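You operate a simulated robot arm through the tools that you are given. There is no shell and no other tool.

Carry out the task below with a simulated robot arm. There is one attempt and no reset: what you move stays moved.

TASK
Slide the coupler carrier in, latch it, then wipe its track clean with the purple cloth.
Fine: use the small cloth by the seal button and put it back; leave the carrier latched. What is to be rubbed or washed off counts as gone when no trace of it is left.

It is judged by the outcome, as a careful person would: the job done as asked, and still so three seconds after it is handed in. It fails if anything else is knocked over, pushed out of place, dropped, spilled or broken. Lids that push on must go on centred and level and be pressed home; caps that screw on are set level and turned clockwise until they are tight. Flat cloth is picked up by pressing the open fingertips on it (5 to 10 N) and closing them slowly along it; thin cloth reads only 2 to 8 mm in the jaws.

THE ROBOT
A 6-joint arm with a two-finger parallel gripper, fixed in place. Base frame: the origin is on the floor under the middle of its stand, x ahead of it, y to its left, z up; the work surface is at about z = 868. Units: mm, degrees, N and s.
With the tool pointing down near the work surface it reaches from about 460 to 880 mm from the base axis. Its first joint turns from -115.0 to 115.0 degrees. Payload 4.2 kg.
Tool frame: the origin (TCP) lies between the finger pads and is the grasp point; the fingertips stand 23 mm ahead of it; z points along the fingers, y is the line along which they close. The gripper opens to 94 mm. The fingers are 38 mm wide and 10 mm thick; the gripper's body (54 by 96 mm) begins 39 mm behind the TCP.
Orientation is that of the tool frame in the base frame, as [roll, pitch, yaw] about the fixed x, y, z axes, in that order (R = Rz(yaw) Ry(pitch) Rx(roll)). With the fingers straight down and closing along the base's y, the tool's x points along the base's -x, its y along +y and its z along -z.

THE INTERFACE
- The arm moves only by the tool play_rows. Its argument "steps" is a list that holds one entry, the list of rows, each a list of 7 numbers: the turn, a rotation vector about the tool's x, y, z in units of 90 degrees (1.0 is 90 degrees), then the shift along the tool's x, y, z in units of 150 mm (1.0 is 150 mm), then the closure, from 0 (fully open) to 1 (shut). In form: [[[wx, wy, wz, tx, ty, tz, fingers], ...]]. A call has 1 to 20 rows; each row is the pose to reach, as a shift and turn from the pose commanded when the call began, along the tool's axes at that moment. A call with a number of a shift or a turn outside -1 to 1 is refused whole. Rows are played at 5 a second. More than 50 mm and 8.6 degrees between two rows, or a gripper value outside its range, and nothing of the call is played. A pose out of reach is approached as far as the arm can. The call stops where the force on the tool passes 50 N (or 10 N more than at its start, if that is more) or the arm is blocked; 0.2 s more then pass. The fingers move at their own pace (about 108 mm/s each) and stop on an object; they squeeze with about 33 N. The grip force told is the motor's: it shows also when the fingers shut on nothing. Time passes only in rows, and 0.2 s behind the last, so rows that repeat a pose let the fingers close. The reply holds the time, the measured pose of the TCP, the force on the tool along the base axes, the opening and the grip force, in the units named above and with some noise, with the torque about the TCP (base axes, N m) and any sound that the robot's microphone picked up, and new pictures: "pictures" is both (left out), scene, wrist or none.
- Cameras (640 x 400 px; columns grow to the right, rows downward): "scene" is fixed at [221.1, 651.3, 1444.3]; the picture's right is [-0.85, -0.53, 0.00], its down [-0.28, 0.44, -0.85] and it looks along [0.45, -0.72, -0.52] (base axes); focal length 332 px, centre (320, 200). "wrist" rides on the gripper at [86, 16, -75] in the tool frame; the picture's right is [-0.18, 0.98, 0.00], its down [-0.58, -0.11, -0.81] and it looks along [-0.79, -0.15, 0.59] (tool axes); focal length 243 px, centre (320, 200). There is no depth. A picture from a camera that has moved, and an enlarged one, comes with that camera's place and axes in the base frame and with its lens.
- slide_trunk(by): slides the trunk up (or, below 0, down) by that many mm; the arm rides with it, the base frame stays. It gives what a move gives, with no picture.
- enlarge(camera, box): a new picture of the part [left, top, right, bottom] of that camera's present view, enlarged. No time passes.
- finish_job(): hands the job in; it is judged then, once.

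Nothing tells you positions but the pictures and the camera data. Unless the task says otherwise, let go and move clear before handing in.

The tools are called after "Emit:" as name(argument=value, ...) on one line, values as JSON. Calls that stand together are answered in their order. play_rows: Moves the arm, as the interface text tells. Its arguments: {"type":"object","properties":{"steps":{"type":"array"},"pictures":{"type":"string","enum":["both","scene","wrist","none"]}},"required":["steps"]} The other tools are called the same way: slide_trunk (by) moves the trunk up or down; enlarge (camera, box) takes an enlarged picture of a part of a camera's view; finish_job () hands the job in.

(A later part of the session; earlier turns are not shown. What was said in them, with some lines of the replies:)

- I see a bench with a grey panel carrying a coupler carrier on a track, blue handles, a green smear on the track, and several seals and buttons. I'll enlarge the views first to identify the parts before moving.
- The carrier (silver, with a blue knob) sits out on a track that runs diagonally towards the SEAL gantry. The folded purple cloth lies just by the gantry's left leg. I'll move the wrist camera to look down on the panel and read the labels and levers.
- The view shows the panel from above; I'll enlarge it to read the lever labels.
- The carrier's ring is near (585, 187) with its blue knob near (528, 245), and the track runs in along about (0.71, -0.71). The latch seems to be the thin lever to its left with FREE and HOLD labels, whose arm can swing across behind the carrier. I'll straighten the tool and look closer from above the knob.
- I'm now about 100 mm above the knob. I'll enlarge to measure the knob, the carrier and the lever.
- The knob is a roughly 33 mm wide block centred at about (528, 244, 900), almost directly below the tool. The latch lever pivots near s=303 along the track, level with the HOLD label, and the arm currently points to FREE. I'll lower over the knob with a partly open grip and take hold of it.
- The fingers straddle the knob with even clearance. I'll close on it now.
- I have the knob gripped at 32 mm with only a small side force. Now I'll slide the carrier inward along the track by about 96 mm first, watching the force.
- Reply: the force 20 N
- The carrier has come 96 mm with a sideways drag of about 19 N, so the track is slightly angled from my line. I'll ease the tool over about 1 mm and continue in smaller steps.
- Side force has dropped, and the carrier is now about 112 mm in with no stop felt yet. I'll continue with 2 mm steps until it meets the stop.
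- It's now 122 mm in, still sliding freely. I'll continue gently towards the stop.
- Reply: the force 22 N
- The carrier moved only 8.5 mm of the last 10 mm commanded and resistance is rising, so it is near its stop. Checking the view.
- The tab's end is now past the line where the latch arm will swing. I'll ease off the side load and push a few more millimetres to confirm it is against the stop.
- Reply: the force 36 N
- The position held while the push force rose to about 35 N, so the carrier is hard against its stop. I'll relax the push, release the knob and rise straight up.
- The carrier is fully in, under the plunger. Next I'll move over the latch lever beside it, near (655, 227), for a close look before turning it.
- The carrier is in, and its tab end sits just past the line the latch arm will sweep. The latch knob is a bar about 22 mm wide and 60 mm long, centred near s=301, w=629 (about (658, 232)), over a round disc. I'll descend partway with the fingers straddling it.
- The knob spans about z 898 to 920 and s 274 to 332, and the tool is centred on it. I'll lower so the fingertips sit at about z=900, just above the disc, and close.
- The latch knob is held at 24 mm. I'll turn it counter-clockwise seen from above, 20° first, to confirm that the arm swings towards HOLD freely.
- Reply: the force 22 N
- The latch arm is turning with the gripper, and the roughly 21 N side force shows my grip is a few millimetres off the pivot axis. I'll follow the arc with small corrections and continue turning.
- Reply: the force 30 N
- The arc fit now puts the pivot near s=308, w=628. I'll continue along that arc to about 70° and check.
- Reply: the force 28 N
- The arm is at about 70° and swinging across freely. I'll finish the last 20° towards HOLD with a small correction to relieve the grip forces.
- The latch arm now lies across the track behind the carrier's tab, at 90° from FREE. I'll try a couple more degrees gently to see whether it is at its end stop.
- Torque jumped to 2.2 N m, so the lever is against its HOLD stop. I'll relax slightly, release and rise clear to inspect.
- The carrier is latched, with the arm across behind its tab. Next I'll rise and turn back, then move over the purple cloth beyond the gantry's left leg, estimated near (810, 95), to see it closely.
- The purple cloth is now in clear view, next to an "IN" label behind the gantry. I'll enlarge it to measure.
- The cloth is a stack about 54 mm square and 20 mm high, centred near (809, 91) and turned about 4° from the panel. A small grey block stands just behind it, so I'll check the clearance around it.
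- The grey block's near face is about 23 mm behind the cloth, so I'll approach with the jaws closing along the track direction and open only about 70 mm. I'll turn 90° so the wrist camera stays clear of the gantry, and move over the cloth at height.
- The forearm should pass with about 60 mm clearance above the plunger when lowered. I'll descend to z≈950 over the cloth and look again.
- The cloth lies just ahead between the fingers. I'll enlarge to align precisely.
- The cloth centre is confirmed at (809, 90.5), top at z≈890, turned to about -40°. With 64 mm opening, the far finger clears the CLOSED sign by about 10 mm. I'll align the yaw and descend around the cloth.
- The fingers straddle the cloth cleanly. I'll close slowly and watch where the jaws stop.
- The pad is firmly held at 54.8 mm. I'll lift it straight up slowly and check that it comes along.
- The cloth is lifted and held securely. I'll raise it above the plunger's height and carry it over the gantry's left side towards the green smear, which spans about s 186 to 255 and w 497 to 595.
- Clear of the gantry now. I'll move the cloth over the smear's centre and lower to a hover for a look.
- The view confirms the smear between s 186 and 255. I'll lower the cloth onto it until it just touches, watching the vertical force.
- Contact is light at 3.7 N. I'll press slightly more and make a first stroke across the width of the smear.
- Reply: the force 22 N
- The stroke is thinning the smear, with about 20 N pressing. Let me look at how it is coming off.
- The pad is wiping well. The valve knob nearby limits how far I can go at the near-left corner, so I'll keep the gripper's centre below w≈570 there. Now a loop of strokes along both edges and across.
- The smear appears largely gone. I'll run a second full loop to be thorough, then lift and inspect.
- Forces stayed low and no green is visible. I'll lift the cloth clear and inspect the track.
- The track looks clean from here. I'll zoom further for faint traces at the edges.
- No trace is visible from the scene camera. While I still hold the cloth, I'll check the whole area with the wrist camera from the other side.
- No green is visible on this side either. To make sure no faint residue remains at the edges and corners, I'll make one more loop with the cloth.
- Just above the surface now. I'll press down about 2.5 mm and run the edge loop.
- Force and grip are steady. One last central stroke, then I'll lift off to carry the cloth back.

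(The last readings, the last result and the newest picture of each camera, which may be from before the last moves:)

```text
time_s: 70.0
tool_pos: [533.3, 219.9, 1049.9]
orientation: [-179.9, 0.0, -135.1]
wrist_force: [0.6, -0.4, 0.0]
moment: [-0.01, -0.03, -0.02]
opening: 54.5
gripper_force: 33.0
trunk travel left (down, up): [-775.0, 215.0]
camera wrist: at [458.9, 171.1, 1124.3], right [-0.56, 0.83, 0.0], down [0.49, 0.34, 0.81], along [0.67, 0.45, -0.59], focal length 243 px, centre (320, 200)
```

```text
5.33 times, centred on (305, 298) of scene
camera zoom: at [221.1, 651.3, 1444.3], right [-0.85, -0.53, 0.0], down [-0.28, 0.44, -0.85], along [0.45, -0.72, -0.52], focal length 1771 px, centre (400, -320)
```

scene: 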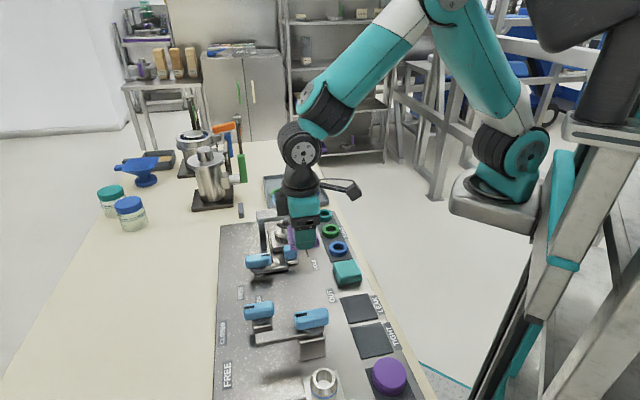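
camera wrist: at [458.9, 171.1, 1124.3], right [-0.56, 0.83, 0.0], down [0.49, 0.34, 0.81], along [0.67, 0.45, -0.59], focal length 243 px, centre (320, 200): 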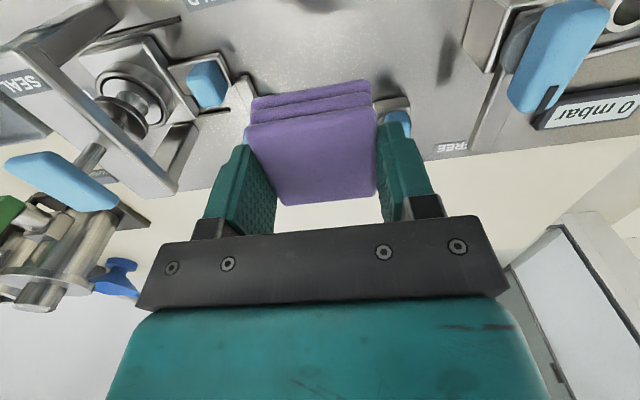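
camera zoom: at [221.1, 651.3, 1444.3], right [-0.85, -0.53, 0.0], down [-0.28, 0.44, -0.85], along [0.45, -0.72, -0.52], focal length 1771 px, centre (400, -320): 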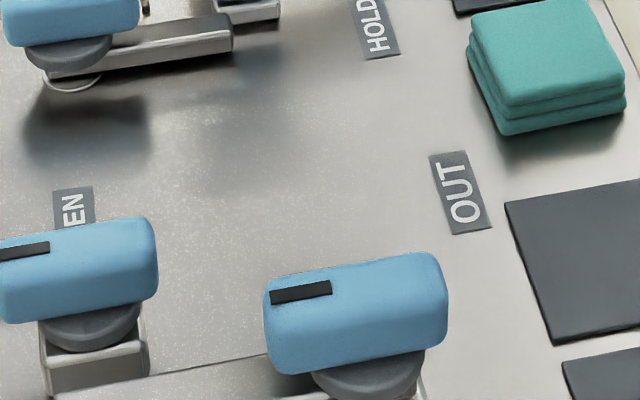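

The track is clean and everything else is unchanged. I'll retrace the route above the plunger's height to return the cloth.

Emit:
play_rows(steps=[[[0, 0, 0, 0, 0, -0.18, 0.55], [0, 0, 0, -0.04, -0.1, -0.37, 0.55], [0, 0, 0, -0.1, -0.24, -0.38, 0.55], [0, 0, 0, -0.17, -0.4, -0.38, 0.55], [0, 0, 0, -0.23, -0.55, -0.38, 0.55], [0, 0, 0, -0.3, -0.7, -0.38, 0.55], [0, 0, 0, -0.35, -0.83, -0.38, 0.55], [0, 0, 0, -0.394, -0.944, -0.38, 0.55], [0, 0, 0, -0.394, -0.944, -0.38, 0.55]]], pictures="scene")

```text
time_s: 72.0
tool_pos: [673.6, 162.1, 1105.4]
orientation: [-179.9, 0.1, -135.0]
wrist_force: [-0.2, -1.1, 0.3]
moment: [0.0, 0.03, 0.01]
opening: 54.4
gripper_force: 32.7
trunk travel left (down, up): [-775.0, 215.0]
```

scene: 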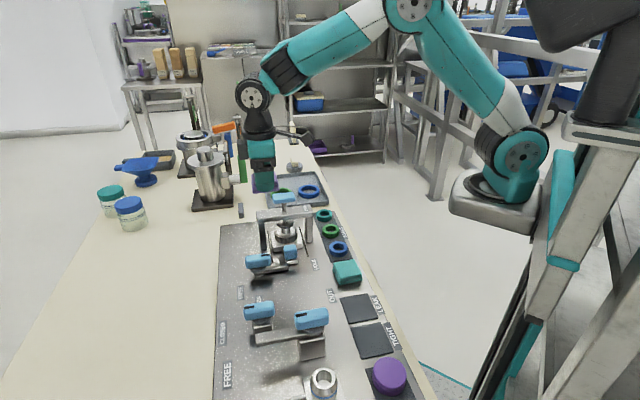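

Next I'll move over the cloth's original spot and restore its original angle.

Emit:
play_rows(steps=[[[0, 0, 0, -0.05, -0.16, 0, 0.55], [0, 0, 0, -0.1, -0.32, 0, 0.55], [0, 0, -0.01, -0.15, -0.48, 0, 0.55], [0, 0, -0.02, -0.2, -0.64, 0, 0.55], [0, 0, -0.035, -0.255, -0.8, 0, 0.55], [0, 0, -0.056, -0.307, -0.973, 0, 0.55], [0, 0, -0.056, -0.307, -0.973, 0.2, 0.55], [0, 0, -0.056, -0.307, -0.973, 0.37, 0.55], [0, 0, -0.056, -0.307, -0.973, 0.37, 0.55]]])

```text
time_s: 74.0
tool_pos: [809.0, 91.5, 1050.1]
orientation: [-179.9, 0.0, -130.0]
wrist_force: [-0.4, 1.4, 0.6]
moment: [0.0, 0.02, 0.01]
opening: 54.5
gripper_force: 33.1
trunk travel left (down, up): [-775.0, 215.0]
camera wrist: at [740.5, 36.0, 1124.7], right [-0.64, 0.77, 0.0], down [0.46, 0.38, 0.81], along [0.62, 0.51, -0.59], focal length 243 px, centre (320, 200)
```

scene: 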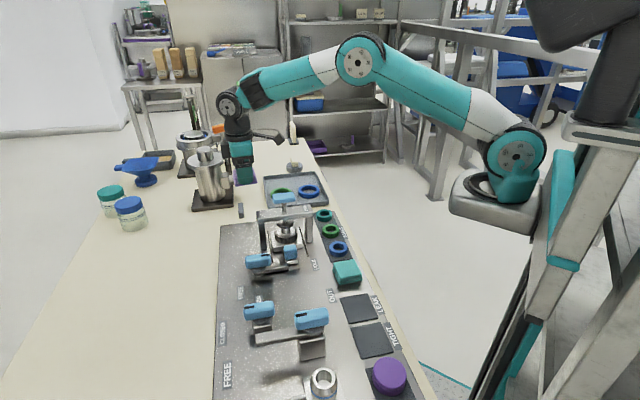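
wrist: 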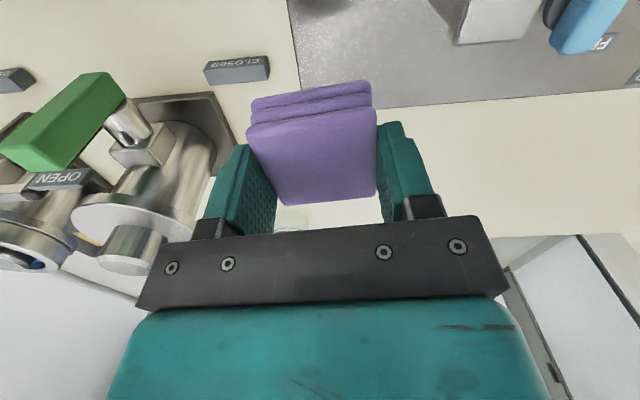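

I'm back directly above the original spot at the original angle. Descending slowly to just above the surface.

Emit:
play_rows(steps=[[[0, 0, 0, 0, 0, 0.15, 0.55], [0, 0, 0, 0, 0, 0.35, 0.55], [0, 0, 0, 0, 0, 0.55, 0.55], [0, 0, 0, 0, 0, 0.75, 0.55], [0, 0, 0, 0, 0, 0.88, 0.55], [0, 0, 0, 0, 0, 0.95, 0.55], [0, 0, 0, 0, 0, 0.978, 0.55], [0, 0, 0, 0, 0, 0.978, 0.55]]])

```text
time_s: 75.8
tool_pos: [809.5, 90.9, 904.0]
orientation: [-179.8, 0.0, -130.0]
wrist_force: [0.3, -0.1, -0.1]
moment: [0.0, 0.0, 0.02]
opening: 54.4
gripper_force: 33.4
trunk travel left (down, up): [-775.0, 215.0]
camera wrist: at [741.0, 35.9, 978.5], right [-0.64, 0.77, 0.0], down [0.46, 0.38, 0.81], along [0.62, 0.51, -0.59], focal length 243 px, centre (320, 200)
```

scene: 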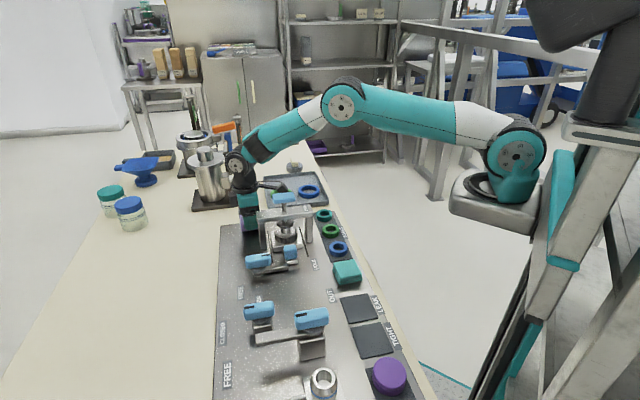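
wrist: 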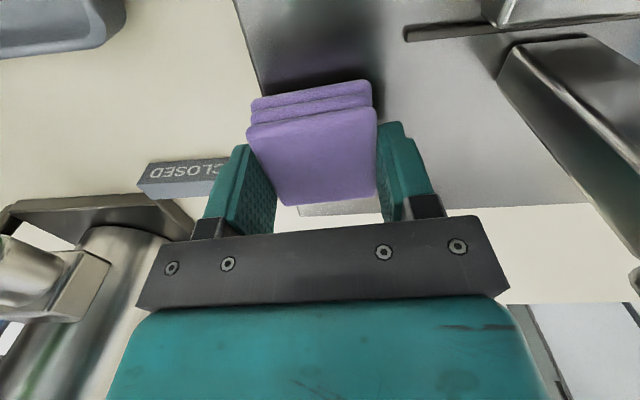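

The position matches the pick-up view. Now I'll lower the last few millimetres until it touches.

Emit:
play_rows(steps=[[[0, 0, 0, 0, 0, 0.01, 0.55], [0, 0, 0, 0, 0, 0.02, 0.55], [0, 0, 0, 0, 0, 0.023, 0.55], [0, 0, 0, 0, 0, 0.023, 0.55]]], pictures="none")

```text
time_s: 76.8
tool_pos: [810.2, 90.5, 900.6]
orientation: [-179.8, 0.0, -130.0]
wrist_force: [-0.6, -0.3, -0.2]
moment: [-0.02, 0.01, -0.05]
opening: 54.8
gripper_force: 33.4
trunk travel left (down, up): [-775.0, 215.0]
```

Emit:
play_rows(steps=[[[0, 0, 0, 0, 0, 0.004, 0.55], [0, 0, 0, 0, 0, 0.008, 0.55], [0, 0, 0, 0, 0, 0.008, 0.55]]], pictures="none")

```text
time_s: 77.6
tool_pos: [808.3, 90.9, 899.6]
orientation: [-179.9, 0.0, -130.0]
wrist_force: [0.5, 0.5, -0.2]
moment: [0.02, 0.02, 0.0]
opening: 54.8
gripper_force: 33.0
trunk travel left (down, up): [-775.0, 215.0]
```

Still no contact, as the pad has ridden up slightly in the grip. I'll continue down in small steps.

Emit:
play_rows(steps=[[[0, 0, 0, 0, 0, 0.004, 0.55], [0, 0, 0, 0, 0, 0.008, 0.55], [0, 0, 0, 0, 0, 0.008, 0.55]]], pictures="none")

Emit:
enlarge(camera="wrist", box=[220, 60, 420, 185])

```text
time_s: 78.4
tool_pos: [809.7, 91.2, 899.0]
orientation: [-179.8, 0.1, -130.0]
wrist_force: [-0.9, -0.1, 7.0]
moment: [0.05, -0.02, 0.02]
opening: 54.6
gripper_force: 33.0
trunk travel left (down, up): [-775.0, 215.0]
```

```text
3.20 times, centred on (320, 122) of wrist
camera zoom: at [740.7, 36.0, 973.7], right [-0.64, 0.77, 0.0], down [0.45, 0.38, 0.81], along [0.62, 0.51, -0.59], focal length 776 px, centre (320, 448)
```

zoom: 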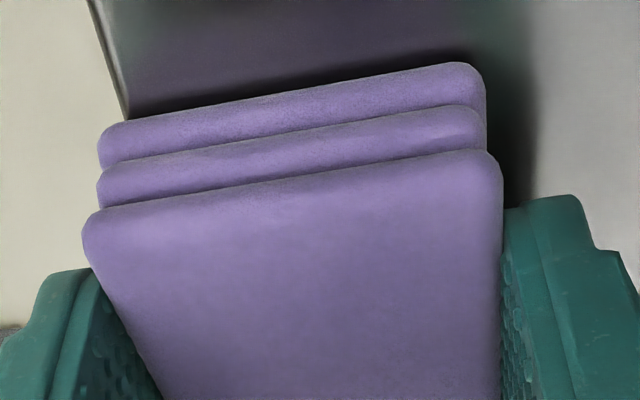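

The cloth is down with 7 N of contact. I'll open just enough to release it, to 64 mm so the far finger stays clear of the sign, and rise straight up.

Emit:
play_rows(steps=[[[0, 0, 0, 0, 0, -0.003, 0.43], [0, 0, 0, 0, 0, -0.003, 0.38], [0, 0, 0, 0, 0, -0.003, 0.32], [0, 0, 0, 0, 0, -0.003, 0.32], [0, 0, 0, 0, 0, -0.05, 0.32], [0, 0, 0, 0, 0, -0.12, 0.32], [0, 0, 0, 0, 0, -0.25, 0.32], [0, 0, 0, 0, 0, -0.35, 0.32], [0, 0, 0, 0, 0, -0.35, 0.32]]])

```text
time_s: 80.4
tool_pos: [808.0, 91.7, 951.3]
orientation: [-179.9, 0.0, -130.0]
wrist_force: [-0.2, -0.4, -0.2]
moment: [0.01, -0.03, -0.02]
opening: 64.1
gripper_force: 0.0
trunk travel left (down, up): [-775.0, 215.0]
camera wrist: at [740.7, 36.0, 1025.6], right [-0.64, 0.77, 0.0], down [0.46, 0.38, 0.81], along [0.62, 0.51, -0.59], focal length 243 px, centre (320, 200)
```

scene: 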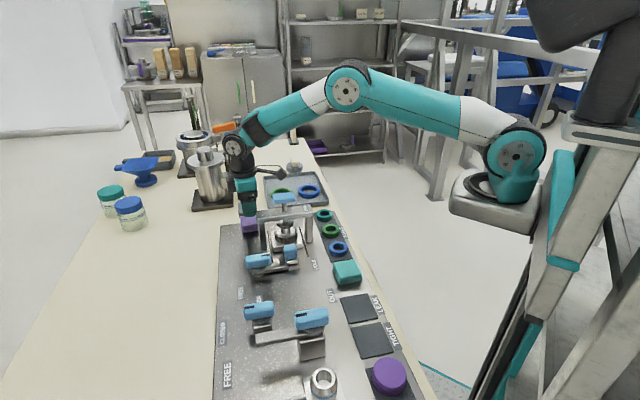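
wrist: 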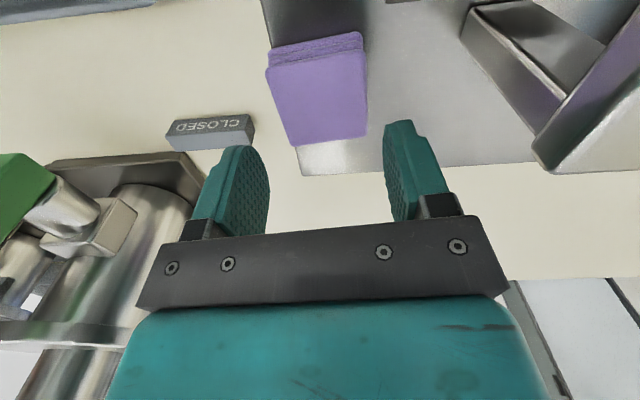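

The cloth is back in its original spot beside the gantry, flat and square, and the sign is untouched. I'll rise well clear and retreat from the bench fittings for a final check.

Emit:
play_rows(steps=[[[0, 0, 0, 0, 0, -0.25, 0.32], [0, 0, 0, 0, 0, -0.5, 0.32], [0, 0, 0, 0, 0, -0.75, 0.32], [0, 0, 0, 0, 0, -1.0, 0.32], [0, 0, 0, 0, 0, -1.0, 0.32]]], pictures="scene")

Emit:
enlarge(camera="scene", box=[225, 185, 345, 260])

Emit:
enlarge(camera="scene", box=[205, 240, 365, 340])

```text
time_s: 81.6
tool_pos: [809.0, 90.0, 1100.9]
orientation: [-180.0, 0.0, -130.1]
wrist_force: [-0.3, -0.6, 0.1]
moment: [-0.03, -0.02, 0.01]
opening: 63.7
gripper_force: 0.1
trunk travel left (down, up): [-775.0, 215.0]
```

scene: 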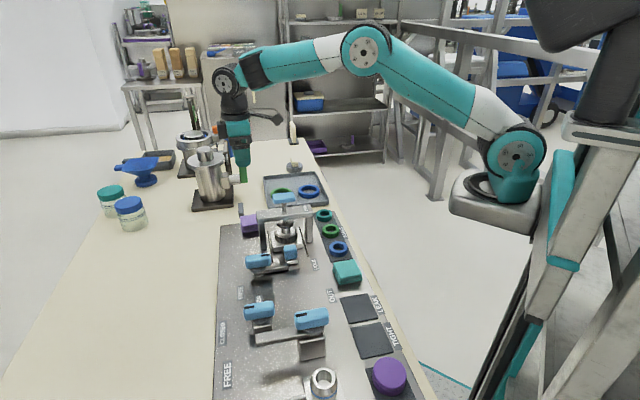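

```text
5.33 times, centred on (285, 222) of scene
camera zoom: at [221.1, 651.3, 1444.3], right [-0.85, -0.53, 0.0], down [-0.28, 0.44, -0.85], along [0.45, -0.72, -0.52], focal length 1771 px, centre (507, 80)
```

zoom: 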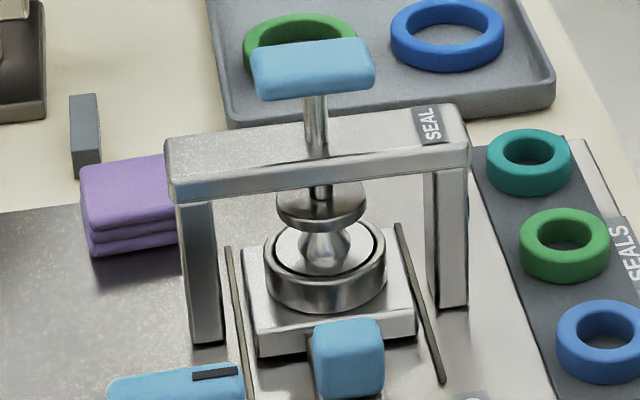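

```text
4.00 times, centred on (285, 290) of scene
camera zoom: at [221.1, 651.3, 1444.3], right [-0.85, -0.53, 0.0], down [-0.28, 0.44, -0.85], along [0.45, -0.72, -0.52], focal length 1328 px, centre (460, -160)
```

zoom: 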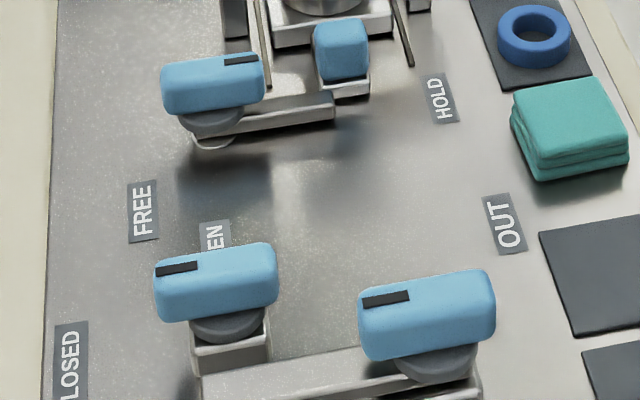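

Everything checks out. The carrier sits at its stop under the plunger, the latch arm is at HOLD behind it, and the track shows no trace of green. The purple cloth is back where it was, and the gripper is empty and clear, so I'm handing the job in.

Emit:
finish_job()

```text
The job is handed in.
```

The job is done and handed in; I don't have a verdict on it yet.

- **Carrier:** it slid in about 131 mm until it met its stop, with its coupler under the seal plunger.
- **Latch:** the lever is turned about 90° to HOLD, against its own stop, and its arm lies across behind the carrier's tab. It was still there in the last pictures.
- **Track:** I wiped the green smear with the purple cloth in repeated passes, including an extra one along the edges and corners. Enlarged pictures show no green left.
- **Cloth:** it is back beside the seal gantry. In the pictures its corners are within about a pixel of where they started.

In the last pictures nothing else near the track has moved. The gripper is empty and well above the bench.
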